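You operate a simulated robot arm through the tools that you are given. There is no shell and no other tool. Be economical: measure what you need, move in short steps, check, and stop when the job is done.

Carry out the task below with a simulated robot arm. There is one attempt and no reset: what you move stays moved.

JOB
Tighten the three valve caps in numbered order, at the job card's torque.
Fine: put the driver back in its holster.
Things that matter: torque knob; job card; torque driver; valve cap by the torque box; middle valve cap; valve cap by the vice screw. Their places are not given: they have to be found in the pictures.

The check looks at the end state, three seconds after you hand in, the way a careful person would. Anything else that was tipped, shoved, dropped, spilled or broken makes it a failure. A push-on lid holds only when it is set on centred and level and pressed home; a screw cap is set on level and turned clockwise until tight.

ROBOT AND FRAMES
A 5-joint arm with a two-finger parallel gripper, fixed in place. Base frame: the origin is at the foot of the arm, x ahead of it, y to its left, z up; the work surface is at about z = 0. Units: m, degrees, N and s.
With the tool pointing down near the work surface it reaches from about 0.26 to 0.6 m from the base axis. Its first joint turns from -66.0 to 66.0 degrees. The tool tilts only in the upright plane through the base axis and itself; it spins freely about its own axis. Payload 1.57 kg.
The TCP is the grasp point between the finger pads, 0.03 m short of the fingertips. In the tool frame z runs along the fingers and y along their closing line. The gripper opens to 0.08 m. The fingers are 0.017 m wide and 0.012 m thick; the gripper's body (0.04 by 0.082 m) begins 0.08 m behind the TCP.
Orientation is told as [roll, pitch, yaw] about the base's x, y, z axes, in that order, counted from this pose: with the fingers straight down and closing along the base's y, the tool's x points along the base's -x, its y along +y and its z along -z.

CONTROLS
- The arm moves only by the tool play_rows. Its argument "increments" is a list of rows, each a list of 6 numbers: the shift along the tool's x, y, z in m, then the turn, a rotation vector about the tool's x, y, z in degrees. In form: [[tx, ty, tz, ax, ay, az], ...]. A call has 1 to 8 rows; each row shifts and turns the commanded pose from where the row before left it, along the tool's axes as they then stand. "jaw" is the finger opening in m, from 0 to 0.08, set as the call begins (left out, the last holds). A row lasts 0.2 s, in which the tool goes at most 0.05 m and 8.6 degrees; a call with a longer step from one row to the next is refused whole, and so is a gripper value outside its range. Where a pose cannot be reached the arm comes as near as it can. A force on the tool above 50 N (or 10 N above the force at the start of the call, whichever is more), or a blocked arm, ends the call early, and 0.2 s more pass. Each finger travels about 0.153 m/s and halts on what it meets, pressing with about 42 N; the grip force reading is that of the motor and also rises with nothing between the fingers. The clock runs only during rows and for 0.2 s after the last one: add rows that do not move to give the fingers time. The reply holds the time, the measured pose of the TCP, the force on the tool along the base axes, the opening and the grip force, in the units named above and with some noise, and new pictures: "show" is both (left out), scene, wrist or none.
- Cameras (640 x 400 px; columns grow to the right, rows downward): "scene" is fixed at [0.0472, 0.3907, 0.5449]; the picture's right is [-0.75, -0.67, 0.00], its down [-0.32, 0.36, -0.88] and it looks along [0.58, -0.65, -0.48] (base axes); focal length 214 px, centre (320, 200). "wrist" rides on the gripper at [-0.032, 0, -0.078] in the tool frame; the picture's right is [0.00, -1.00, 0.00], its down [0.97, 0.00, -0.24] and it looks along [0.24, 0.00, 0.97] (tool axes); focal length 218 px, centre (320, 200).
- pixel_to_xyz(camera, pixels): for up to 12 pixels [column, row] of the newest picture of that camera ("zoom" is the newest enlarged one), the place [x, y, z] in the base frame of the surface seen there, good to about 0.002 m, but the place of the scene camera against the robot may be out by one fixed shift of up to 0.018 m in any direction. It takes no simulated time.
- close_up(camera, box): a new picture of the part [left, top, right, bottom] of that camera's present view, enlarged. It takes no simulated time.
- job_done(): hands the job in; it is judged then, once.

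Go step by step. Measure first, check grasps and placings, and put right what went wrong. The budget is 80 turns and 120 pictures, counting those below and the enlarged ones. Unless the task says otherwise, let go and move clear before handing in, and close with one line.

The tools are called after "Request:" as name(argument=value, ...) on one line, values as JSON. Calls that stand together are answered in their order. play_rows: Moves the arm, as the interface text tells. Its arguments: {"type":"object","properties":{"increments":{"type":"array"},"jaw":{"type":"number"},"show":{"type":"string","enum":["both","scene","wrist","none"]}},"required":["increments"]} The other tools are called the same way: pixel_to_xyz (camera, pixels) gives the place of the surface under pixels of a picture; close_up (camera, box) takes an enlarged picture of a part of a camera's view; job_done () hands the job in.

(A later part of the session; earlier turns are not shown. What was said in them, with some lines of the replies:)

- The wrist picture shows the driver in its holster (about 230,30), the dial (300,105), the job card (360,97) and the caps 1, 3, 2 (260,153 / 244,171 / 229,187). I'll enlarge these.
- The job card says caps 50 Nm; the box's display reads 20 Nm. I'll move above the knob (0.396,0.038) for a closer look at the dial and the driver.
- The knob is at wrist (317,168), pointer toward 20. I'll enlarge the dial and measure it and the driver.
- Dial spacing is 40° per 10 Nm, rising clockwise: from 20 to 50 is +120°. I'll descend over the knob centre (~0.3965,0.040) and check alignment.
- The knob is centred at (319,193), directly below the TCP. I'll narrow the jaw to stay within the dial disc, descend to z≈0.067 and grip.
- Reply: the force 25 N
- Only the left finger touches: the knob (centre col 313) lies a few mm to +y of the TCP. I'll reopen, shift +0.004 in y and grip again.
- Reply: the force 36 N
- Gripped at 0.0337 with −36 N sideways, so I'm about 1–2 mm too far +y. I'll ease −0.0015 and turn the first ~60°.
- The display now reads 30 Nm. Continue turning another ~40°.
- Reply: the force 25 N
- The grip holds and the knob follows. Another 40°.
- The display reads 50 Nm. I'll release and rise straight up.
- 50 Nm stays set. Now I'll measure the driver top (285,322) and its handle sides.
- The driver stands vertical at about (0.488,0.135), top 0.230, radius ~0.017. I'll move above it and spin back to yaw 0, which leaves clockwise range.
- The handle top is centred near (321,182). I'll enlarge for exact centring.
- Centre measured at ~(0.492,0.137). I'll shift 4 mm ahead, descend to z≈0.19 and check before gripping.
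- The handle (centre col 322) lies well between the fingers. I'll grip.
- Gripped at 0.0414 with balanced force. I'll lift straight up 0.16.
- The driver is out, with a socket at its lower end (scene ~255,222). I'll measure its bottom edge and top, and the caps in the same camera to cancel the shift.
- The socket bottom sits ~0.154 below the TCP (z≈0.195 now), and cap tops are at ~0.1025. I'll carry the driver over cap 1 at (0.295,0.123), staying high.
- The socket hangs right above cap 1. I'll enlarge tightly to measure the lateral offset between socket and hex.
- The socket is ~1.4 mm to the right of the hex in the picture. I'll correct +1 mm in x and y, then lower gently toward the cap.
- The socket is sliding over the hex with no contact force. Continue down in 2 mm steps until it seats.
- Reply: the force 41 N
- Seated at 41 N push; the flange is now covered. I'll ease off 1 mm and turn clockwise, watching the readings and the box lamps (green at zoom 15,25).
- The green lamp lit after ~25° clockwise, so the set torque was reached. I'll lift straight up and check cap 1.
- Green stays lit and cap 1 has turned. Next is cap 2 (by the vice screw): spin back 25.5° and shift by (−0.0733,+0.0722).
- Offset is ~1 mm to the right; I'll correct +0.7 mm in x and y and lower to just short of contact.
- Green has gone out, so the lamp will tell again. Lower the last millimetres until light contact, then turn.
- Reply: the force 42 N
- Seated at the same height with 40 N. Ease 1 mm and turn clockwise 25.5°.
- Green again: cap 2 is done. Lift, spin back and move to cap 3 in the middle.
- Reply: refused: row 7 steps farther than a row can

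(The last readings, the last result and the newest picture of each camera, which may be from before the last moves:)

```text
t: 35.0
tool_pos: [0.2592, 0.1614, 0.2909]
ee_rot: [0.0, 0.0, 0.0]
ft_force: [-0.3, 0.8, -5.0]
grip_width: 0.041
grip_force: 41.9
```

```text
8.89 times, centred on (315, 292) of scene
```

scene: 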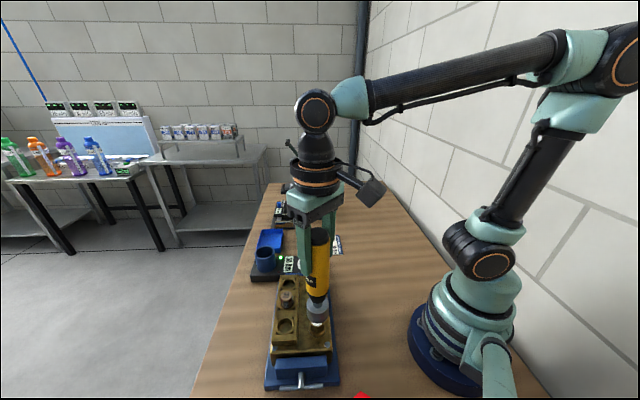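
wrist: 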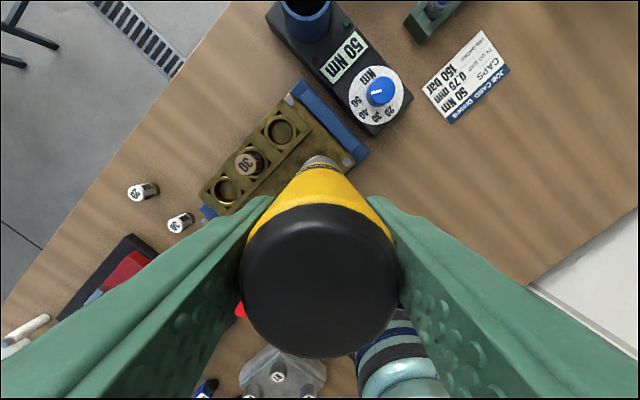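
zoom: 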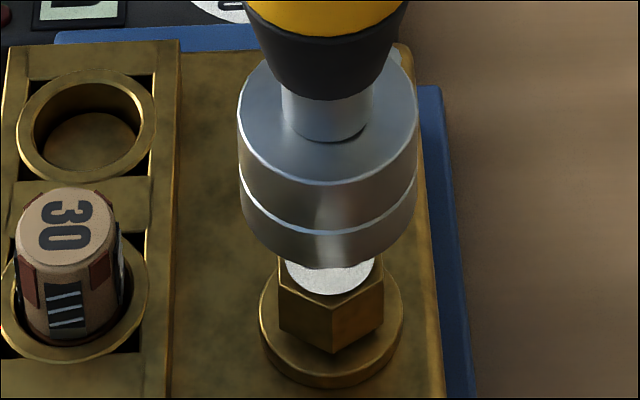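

Cap 3 is aligned within ~0.5 mm. Lower to contact.

Request:
play_rows(increments=[[0.0003, -0.0003, 0.012, 0, 0, 0], [0, 0, 0.012, 0, 0, 0], [0, 0, 0.008, 0, 0, 0], [0, 0, 0.005, 0, 0, 0], [0, 0, 0.003, 0, 0, 0], [0, 0, 0.002, 0, 0, 0], [0, 0, 0.0015, 0, 0, 0], [0, 0, 0, 0, 0, 0]], show="none")

Request:
close_up(camera="scene", box=[260, 235, 350, 345])

```text
t: 36.8
tool_pos: [0.2582, 0.1597, 0.2491]
ee_rot: [0.1, 0.0, 0.0]
ft_force: [-3.3, -2.4, 15.7]
grip_width: 0.0415
grip_force: 41.3
```

```text
3.64 times, centred on (305, 290) of scene
```

zoom: 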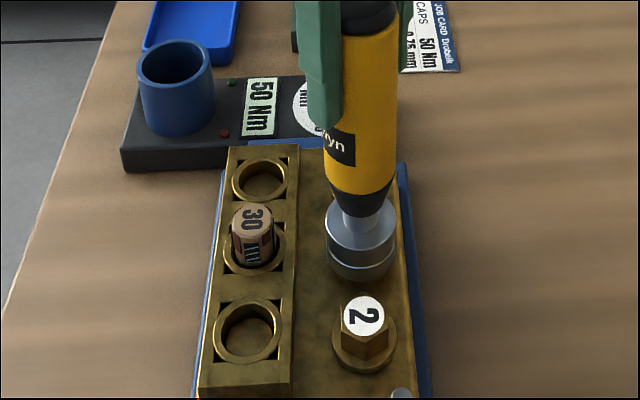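

Contact at 16 N and lamps off. Add 0.5 mm and turn clockwise.

Request:
play_rows(increments=[[0, 0, 0.0005, 0, 0, 0], [0, 0, 0, 0, 0, 8.5], [0, 0, 0, 0, 0, 8.5], [0, 0, 0, 0, 0, 8.5], [0, 0, 0, 0, 0, 0]], show="none")

Request:
close_up(camera="scene", box=[260, 235, 350, 345])

```text
t: 38.0
tool_pos: [0.2597, 0.1609, 0.2478]
ee_rot: [0.2, -0.1, -25.7]
ft_force: [5.1, -2.4, 22.0]
grip_width: 0.0414
grip_force: 42.0
```

```text
3.64 times, centred on (305, 290) of scene
```

zoom: 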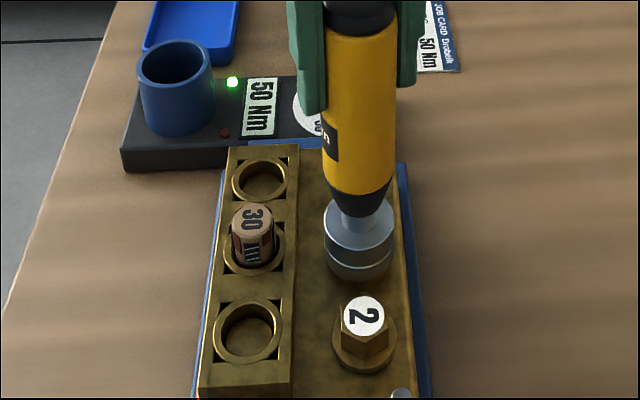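

Green: cap 3 is done. Lift to z≈0.348, spin back, and move toward the holster.

Request:
play_rows(increments=[[0, 0, -0.01, 0, 0, 0], [0, 0, -0.03, 0, 0, 0], [0, 0, -0.03, 0, 0, 0], [0, 0, -0.03, 0, 0, 0], [0, 0, 0, 0, 0, -8.5], [0, 0, 0, 0, 0, -8.5], [0, 0, 0, 0, 0, -8.5], [0, 0, 0, 0, 0, 0]], show="none")

Request:
play_rows(increments=[[-0.0389, -0.0037, 0, 0, 0, 0], [-0.0389, -0.0037, 0, 0, 0, 0], [-0.0389, -0.0037, 0, 0, 0, 0], [-0.0389, -0.0037, 0, 0, 0, 0], [-0.0389, -0.0036, 0, 0, 0, 0], [-0.039, -0.0036, 0, 0, 0, 0], [0, 0, 0, 0, 0, 0], [0, 0, 0, 0, 0, 0]], show="both")

Request:
close_up(camera="scene", box=[240, 205, 350, 335])

```text
t: 39.8
tool_pos: [0.2592, 0.1603, 0.3477]
ee_rot: [0.0, 0.0, 0.0]
ft_force: [0.2, -0.7, -4.5]
grip_width: 0.0413
grip_force: 42.0
```

```text
t: 41.6
tool_pos: [0.4924, 0.1362, 0.3474]
ee_rot: [0.1, 0.0, 0.0]
ft_force: [-0.2, 0.0, -3.6]
grip_width: 0.0413
grip_force: 42.4
```

scene: 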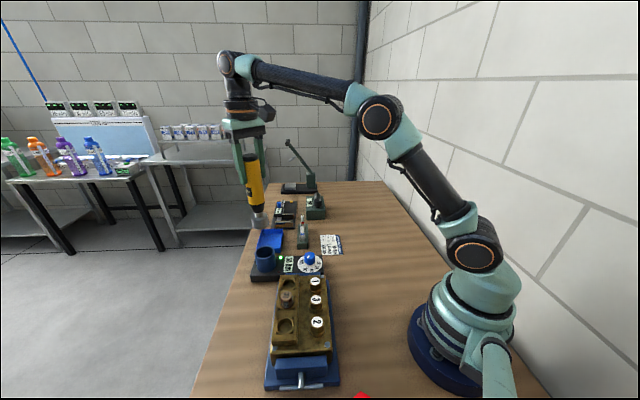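
wrist: 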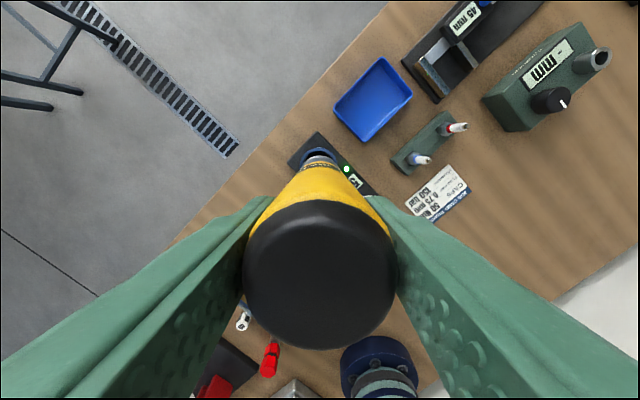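

```text
3.08 times, centred on (295, 270) of scene
```

zoom: 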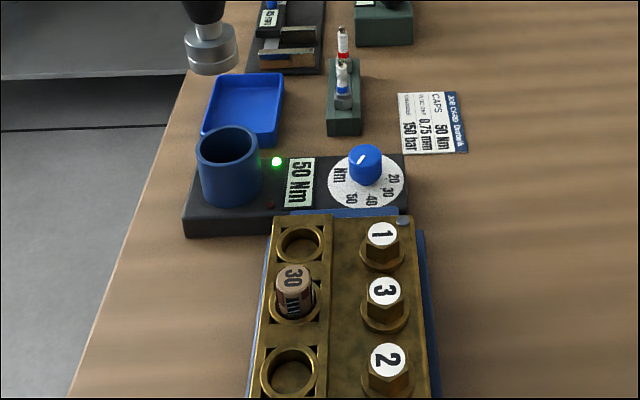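

All caps show turned. The handle disc in the wrist view shifted a little (centre row 274 vs 284), so I'll check the top for tilt and lower to just above the holster.

Request:
pixel_to_xyz(camera="wrist", pixels=[[320, 210], [320, 240], [320, 274], [320, 310], [320, 340], [252, 274], [388, 274]])

Request:
play_rows(increments=[[0, 0.001, 0.03, 0, 0, 0], [0, 0, 0.03, 0, 0, 0], [0, 0, 0.017, 0, 0, 0], [0, 0, 0, 0, 0, 0]], show="both")

Request:
close_up(camera="scene", box=[240, 225, 290, 285])

```text
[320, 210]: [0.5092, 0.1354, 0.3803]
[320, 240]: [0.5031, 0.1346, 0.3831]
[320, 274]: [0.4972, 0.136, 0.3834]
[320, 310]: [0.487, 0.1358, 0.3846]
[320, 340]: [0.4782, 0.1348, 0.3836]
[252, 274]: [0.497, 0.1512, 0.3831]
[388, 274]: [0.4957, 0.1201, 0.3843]
```

```text
t: 42.6
tool_pos: [0.492, 0.1406, 0.2689]
ee_rot: [0.0, 0.0, 0.0]
ft_force: [0.6, 0.2, -4.6]
grip_width: 0.0416
grip_force: 42.0
```

scene: 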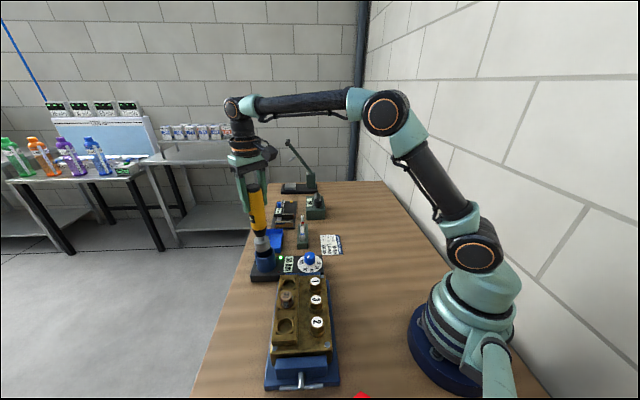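
wrist: 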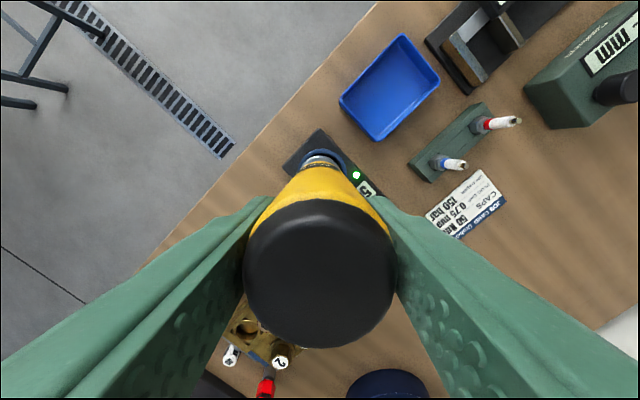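

```text
6.67 times, centred on (265, 255) of scene
```

zoom: 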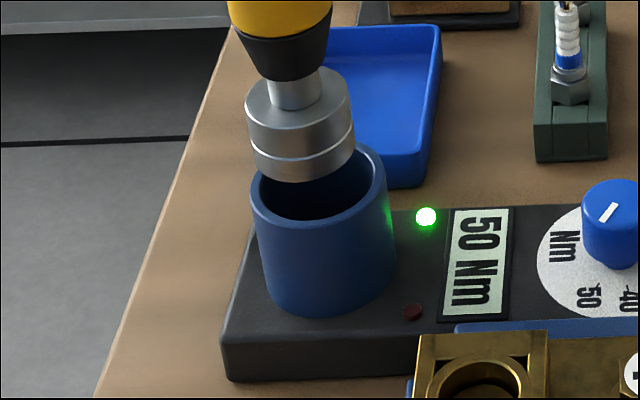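

The driver has slid ~5 mm down in the grip (still level). In this view the socket seems slightly left of the holster axis, so I'll measure the holster rim and socket in the same picture.

Request:
pixel_to_xyz(camera="zoom", pixels=[[252, 188], [386, 185], [305, 222], [374, 150], [340, 220], [270, 210], [380, 205], [302, 177], [302, 140], [252, 150], [352, 150], [300, 125]])

Request:
close_up(camera="wrist", box=[270, 120, 370, 200])

```text
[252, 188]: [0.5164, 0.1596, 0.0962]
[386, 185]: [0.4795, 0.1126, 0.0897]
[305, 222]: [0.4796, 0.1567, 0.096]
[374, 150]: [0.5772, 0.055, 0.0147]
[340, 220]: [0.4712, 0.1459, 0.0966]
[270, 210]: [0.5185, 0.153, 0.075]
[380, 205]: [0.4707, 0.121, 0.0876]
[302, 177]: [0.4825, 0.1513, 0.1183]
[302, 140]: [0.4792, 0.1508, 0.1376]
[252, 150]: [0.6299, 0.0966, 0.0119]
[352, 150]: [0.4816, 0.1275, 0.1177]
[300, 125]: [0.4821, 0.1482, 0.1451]
```

```text
5.00 times, centred on (320, 160) of wrist
```

zoom: 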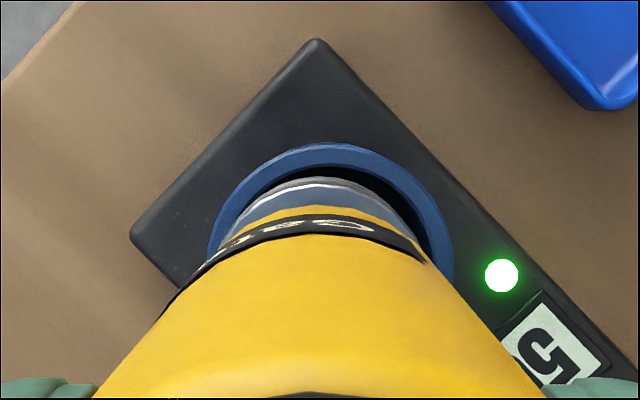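

Wrist view: the holster ring centre (zoom col 330) is ~2.5 mm toward −y of the driver axis, and scene suggests ~2 mm too far +x. I'll correct both and recheck just above the rim.

Request:
play_rows(increments=[[0.002, -0.0025, 0.012, 0, 0, 0], [0, 0, 0, 0, 0, 0]], show="none")

Request:
close_up(camera="scene", box=[240, 225, 290, 285])

Request:
close_up(camera="wrist", box=[270, 120, 370, 200])

```text
t: 43.2
tool_pos: [0.4922, 0.1369, 0.257]
ee_rot: [0.0, 0.0, 0.0]
ft_force: [0.3, -0.2, -3.4]
grip_width: 0.0415
grip_force: 42.0
```

```text
6.67 times, centred on (265, 255) of scene
```

zoom: 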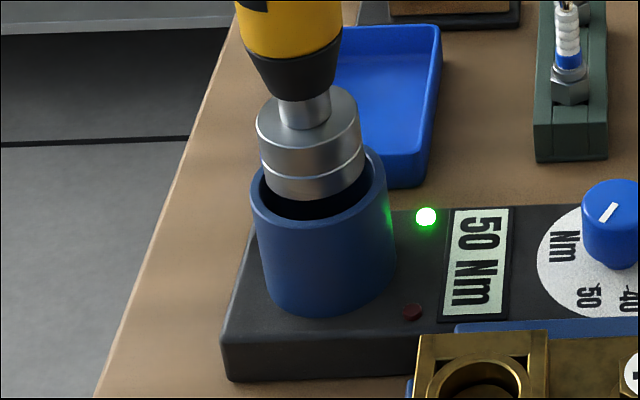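

```text
5.00 times, centred on (320, 160) of wrist
```

zoom: 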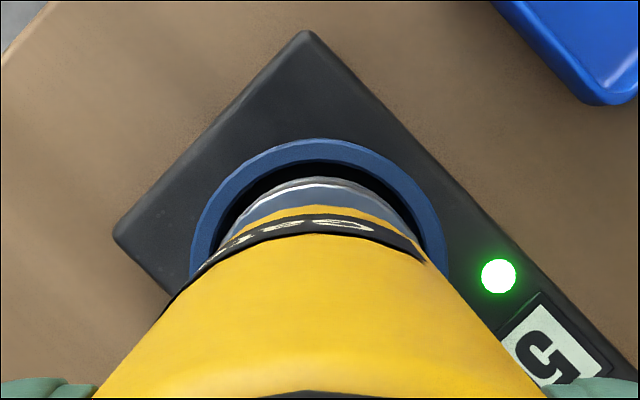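

y is now centred; in the scene the socket is still ~2 mm left, so 1.5 mm more in −x. Then lower gently, watching the force.

Request:
play_rows(increments=[[0.0018, 0, 0.006, 0, 0, 0], [0, 0, 0.008, 0, 0, 0], [0, 0, 0.006, 0, 0, 0], [0, 0, 0.006, 0, 0, 0], [0, 0, 0, 0, 0, 0]], show="none")

Request:
close_up(camera="scene", box=[240, 225, 290, 285])

```text
t: 44.4
tool_pos: [0.4895, 0.1372, 0.2309]
ee_rot: [0.0, 0.0, 0.1]
ft_force: [0.1, -0.7, -4.4]
grip_width: 0.0413
grip_force: 41.9
```

```text
6.67 times, centred on (265, 255) of scene
```

zoom: 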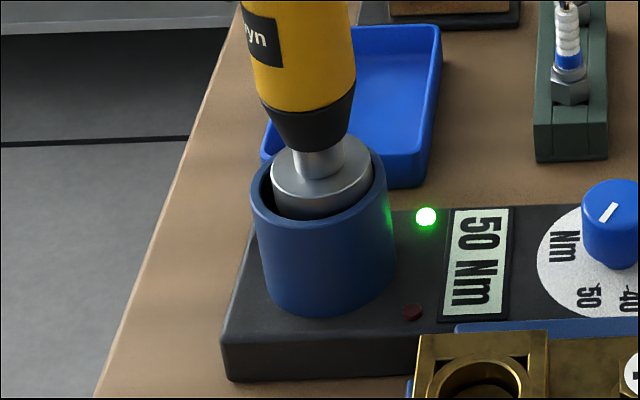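

The socket is inside the holster with no side force. Continue down to the seat (expected TCP z ≈0.195).

Request:
play_rows(increments=[[-0.0005, 0, 0.01, 0, 0, 0], [0, 0, 0.01, 0, 0, 0], [0, 0, 0.006, 0, 0, 0], [0, 0, 0.004, 0, 0, 0], [0, 0, 0.003, 0, 0, 0], [0, 0, 0.002, 0, 0, 0], [0, 0, 0, 0, 0, 0]], show="none")

Request:
close_up(camera="scene", box=[230, 195, 300, 285])

```text
t: 46.0
tool_pos: [0.4882, 0.1364, 0.1967]
ee_rot: [0.1, 0.1, 0.1]
ft_force: [0.2, 0.8, -4.6]
grip_width: 0.0413
grip_force: 42.3
```

```text
4.44 times, centred on (265, 240) of scene
```

zoom: 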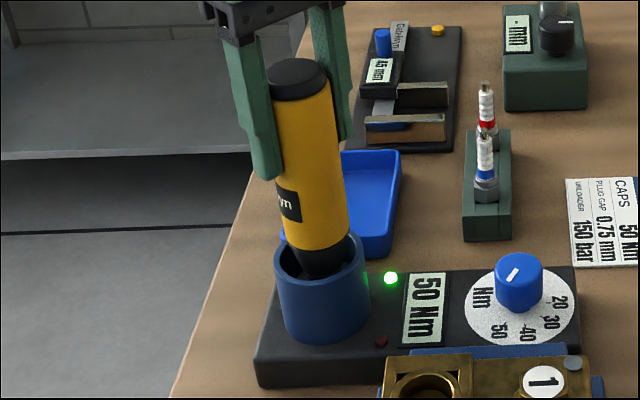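

Not seated yet (no upward force). A few more 1 mm steps.

Request:
play_rows(increments=[[0, 0, 0.001, 0, 0, 0], [0, 0, 0.001, 0, 0, 0], [0, 0, 0.001, 0, 0, 0], [0, 0, 0, 0, 0, 0]], show="none")

```text
t: 47.0
tool_pos: [0.4898, 0.1379, 0.1965]
ee_rot: [0.0, -0.2, -0.1]
ft_force: [-8.7, -2.9, 28.6]
grip_width: 0.0415
grip_force: 42.0
```

Seated at the expected height (z≈0.195, +29 N). Ease 1 mm and open the jaw.

Request:
play_rows(increments=[[0, 0, -0.001, 0, 0, 0], [0, 0, 0, 0, 0, 0]], show="none")

Request:
play_rows(increments=[[0, 0, 0, 0, 0, 0], [0, 0, 0, 0, 0, 0], [0, 0, 0, 0, 0, 0]], jaw=0.07, show="both")

```text
t: 47.6
tool_pos: [0.4901, 0.1366, 0.1955]
ee_rot: [0.0, -0.1, 0.0]
ft_force: [-5.4, -8.2, 27.7]
grip_width: 0.0414
grip_force: 42.2
```

```text
t: 48.4
tool_pos: [0.4903, 0.1385, 0.1949]
ee_rot: [0.0, 0.1, 0.0]
ft_force: [0.1, -0.8, -0.3]
grip_width: 0.07
grip_force: 0.0
```

scene: 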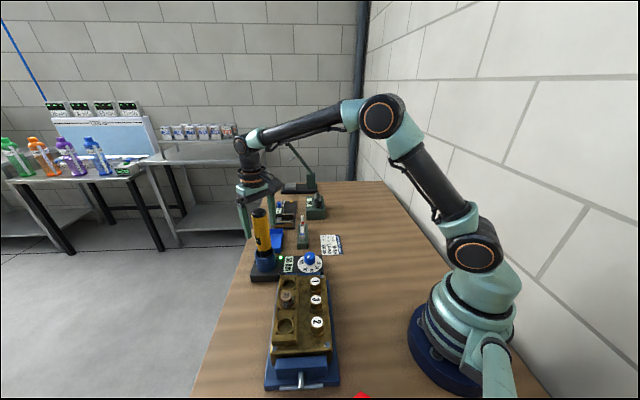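
wrist: 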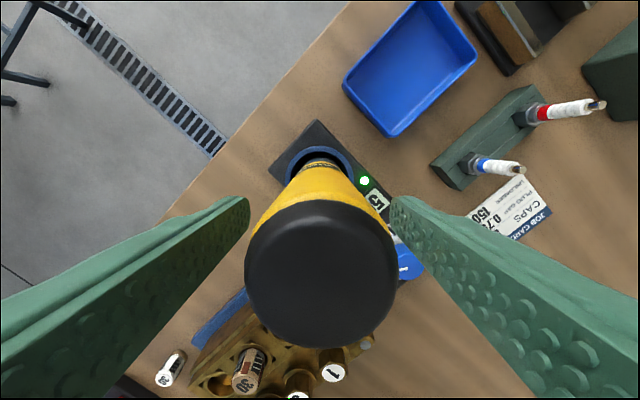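

The driver stands freely in the holster. I'll rise straight up clear of it and check the whole scene.

Request:
play_rows(increments=[[0, 0, -0.03, 0, 0, 0], [0, 0, -0.04, 0, 0, 0], [0, 0, -0.045, 0, 0, 0], [0, 0, -0.045, 0, 0, 0], [0.03, 0, -0.03, 0, 0, 0], [0, 0, 0, 0, 0, 0]], show="both")

Request:
close_up(camera="scene", box=[240, 200, 350, 340])

Request:
pixel_to_xyz(camera="scene", pixels=[[260, 213], [263, 248], [314, 281], [316, 299], [316, 322]])

```text
t: 49.8
tool_pos: [0.4585, 0.1363, 0.3858]
ee_rot: [0.0, 0.0, -0.1]
ft_force: [1.3, 0.5, -0.3]
grip_width: 0.0699
grip_force: 0.0
```

scene: 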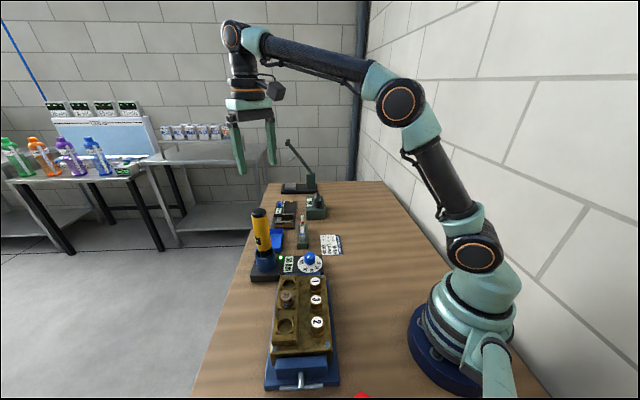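
wrist: 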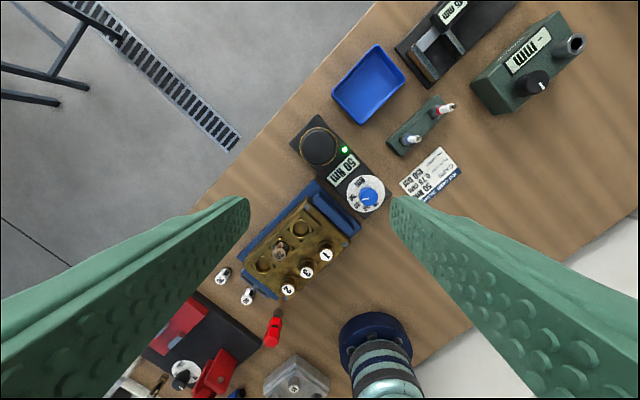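

```text
2.86 times, centred on (295, 270) of scene
```

zoom: 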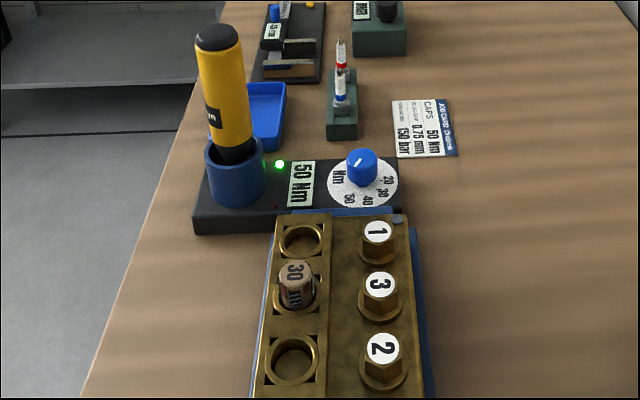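

```text
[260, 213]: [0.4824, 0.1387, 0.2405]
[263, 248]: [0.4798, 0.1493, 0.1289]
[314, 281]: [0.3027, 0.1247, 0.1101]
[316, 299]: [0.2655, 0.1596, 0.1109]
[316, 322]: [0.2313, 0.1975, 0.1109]
```

Everything looks right: the display reads 50 Nm, all three caps sit ~3 mm lower after their green signals, the driver stands upright in its holster, and nothing else moved. I'm handing in.

Request:
job_done()

```text
The job is handed in.
```

I tightened caps 1, 2 and 3 in that order at the job card's 50 Nm. The green lamp confirmed each one, and the driver is back upright in its holster.
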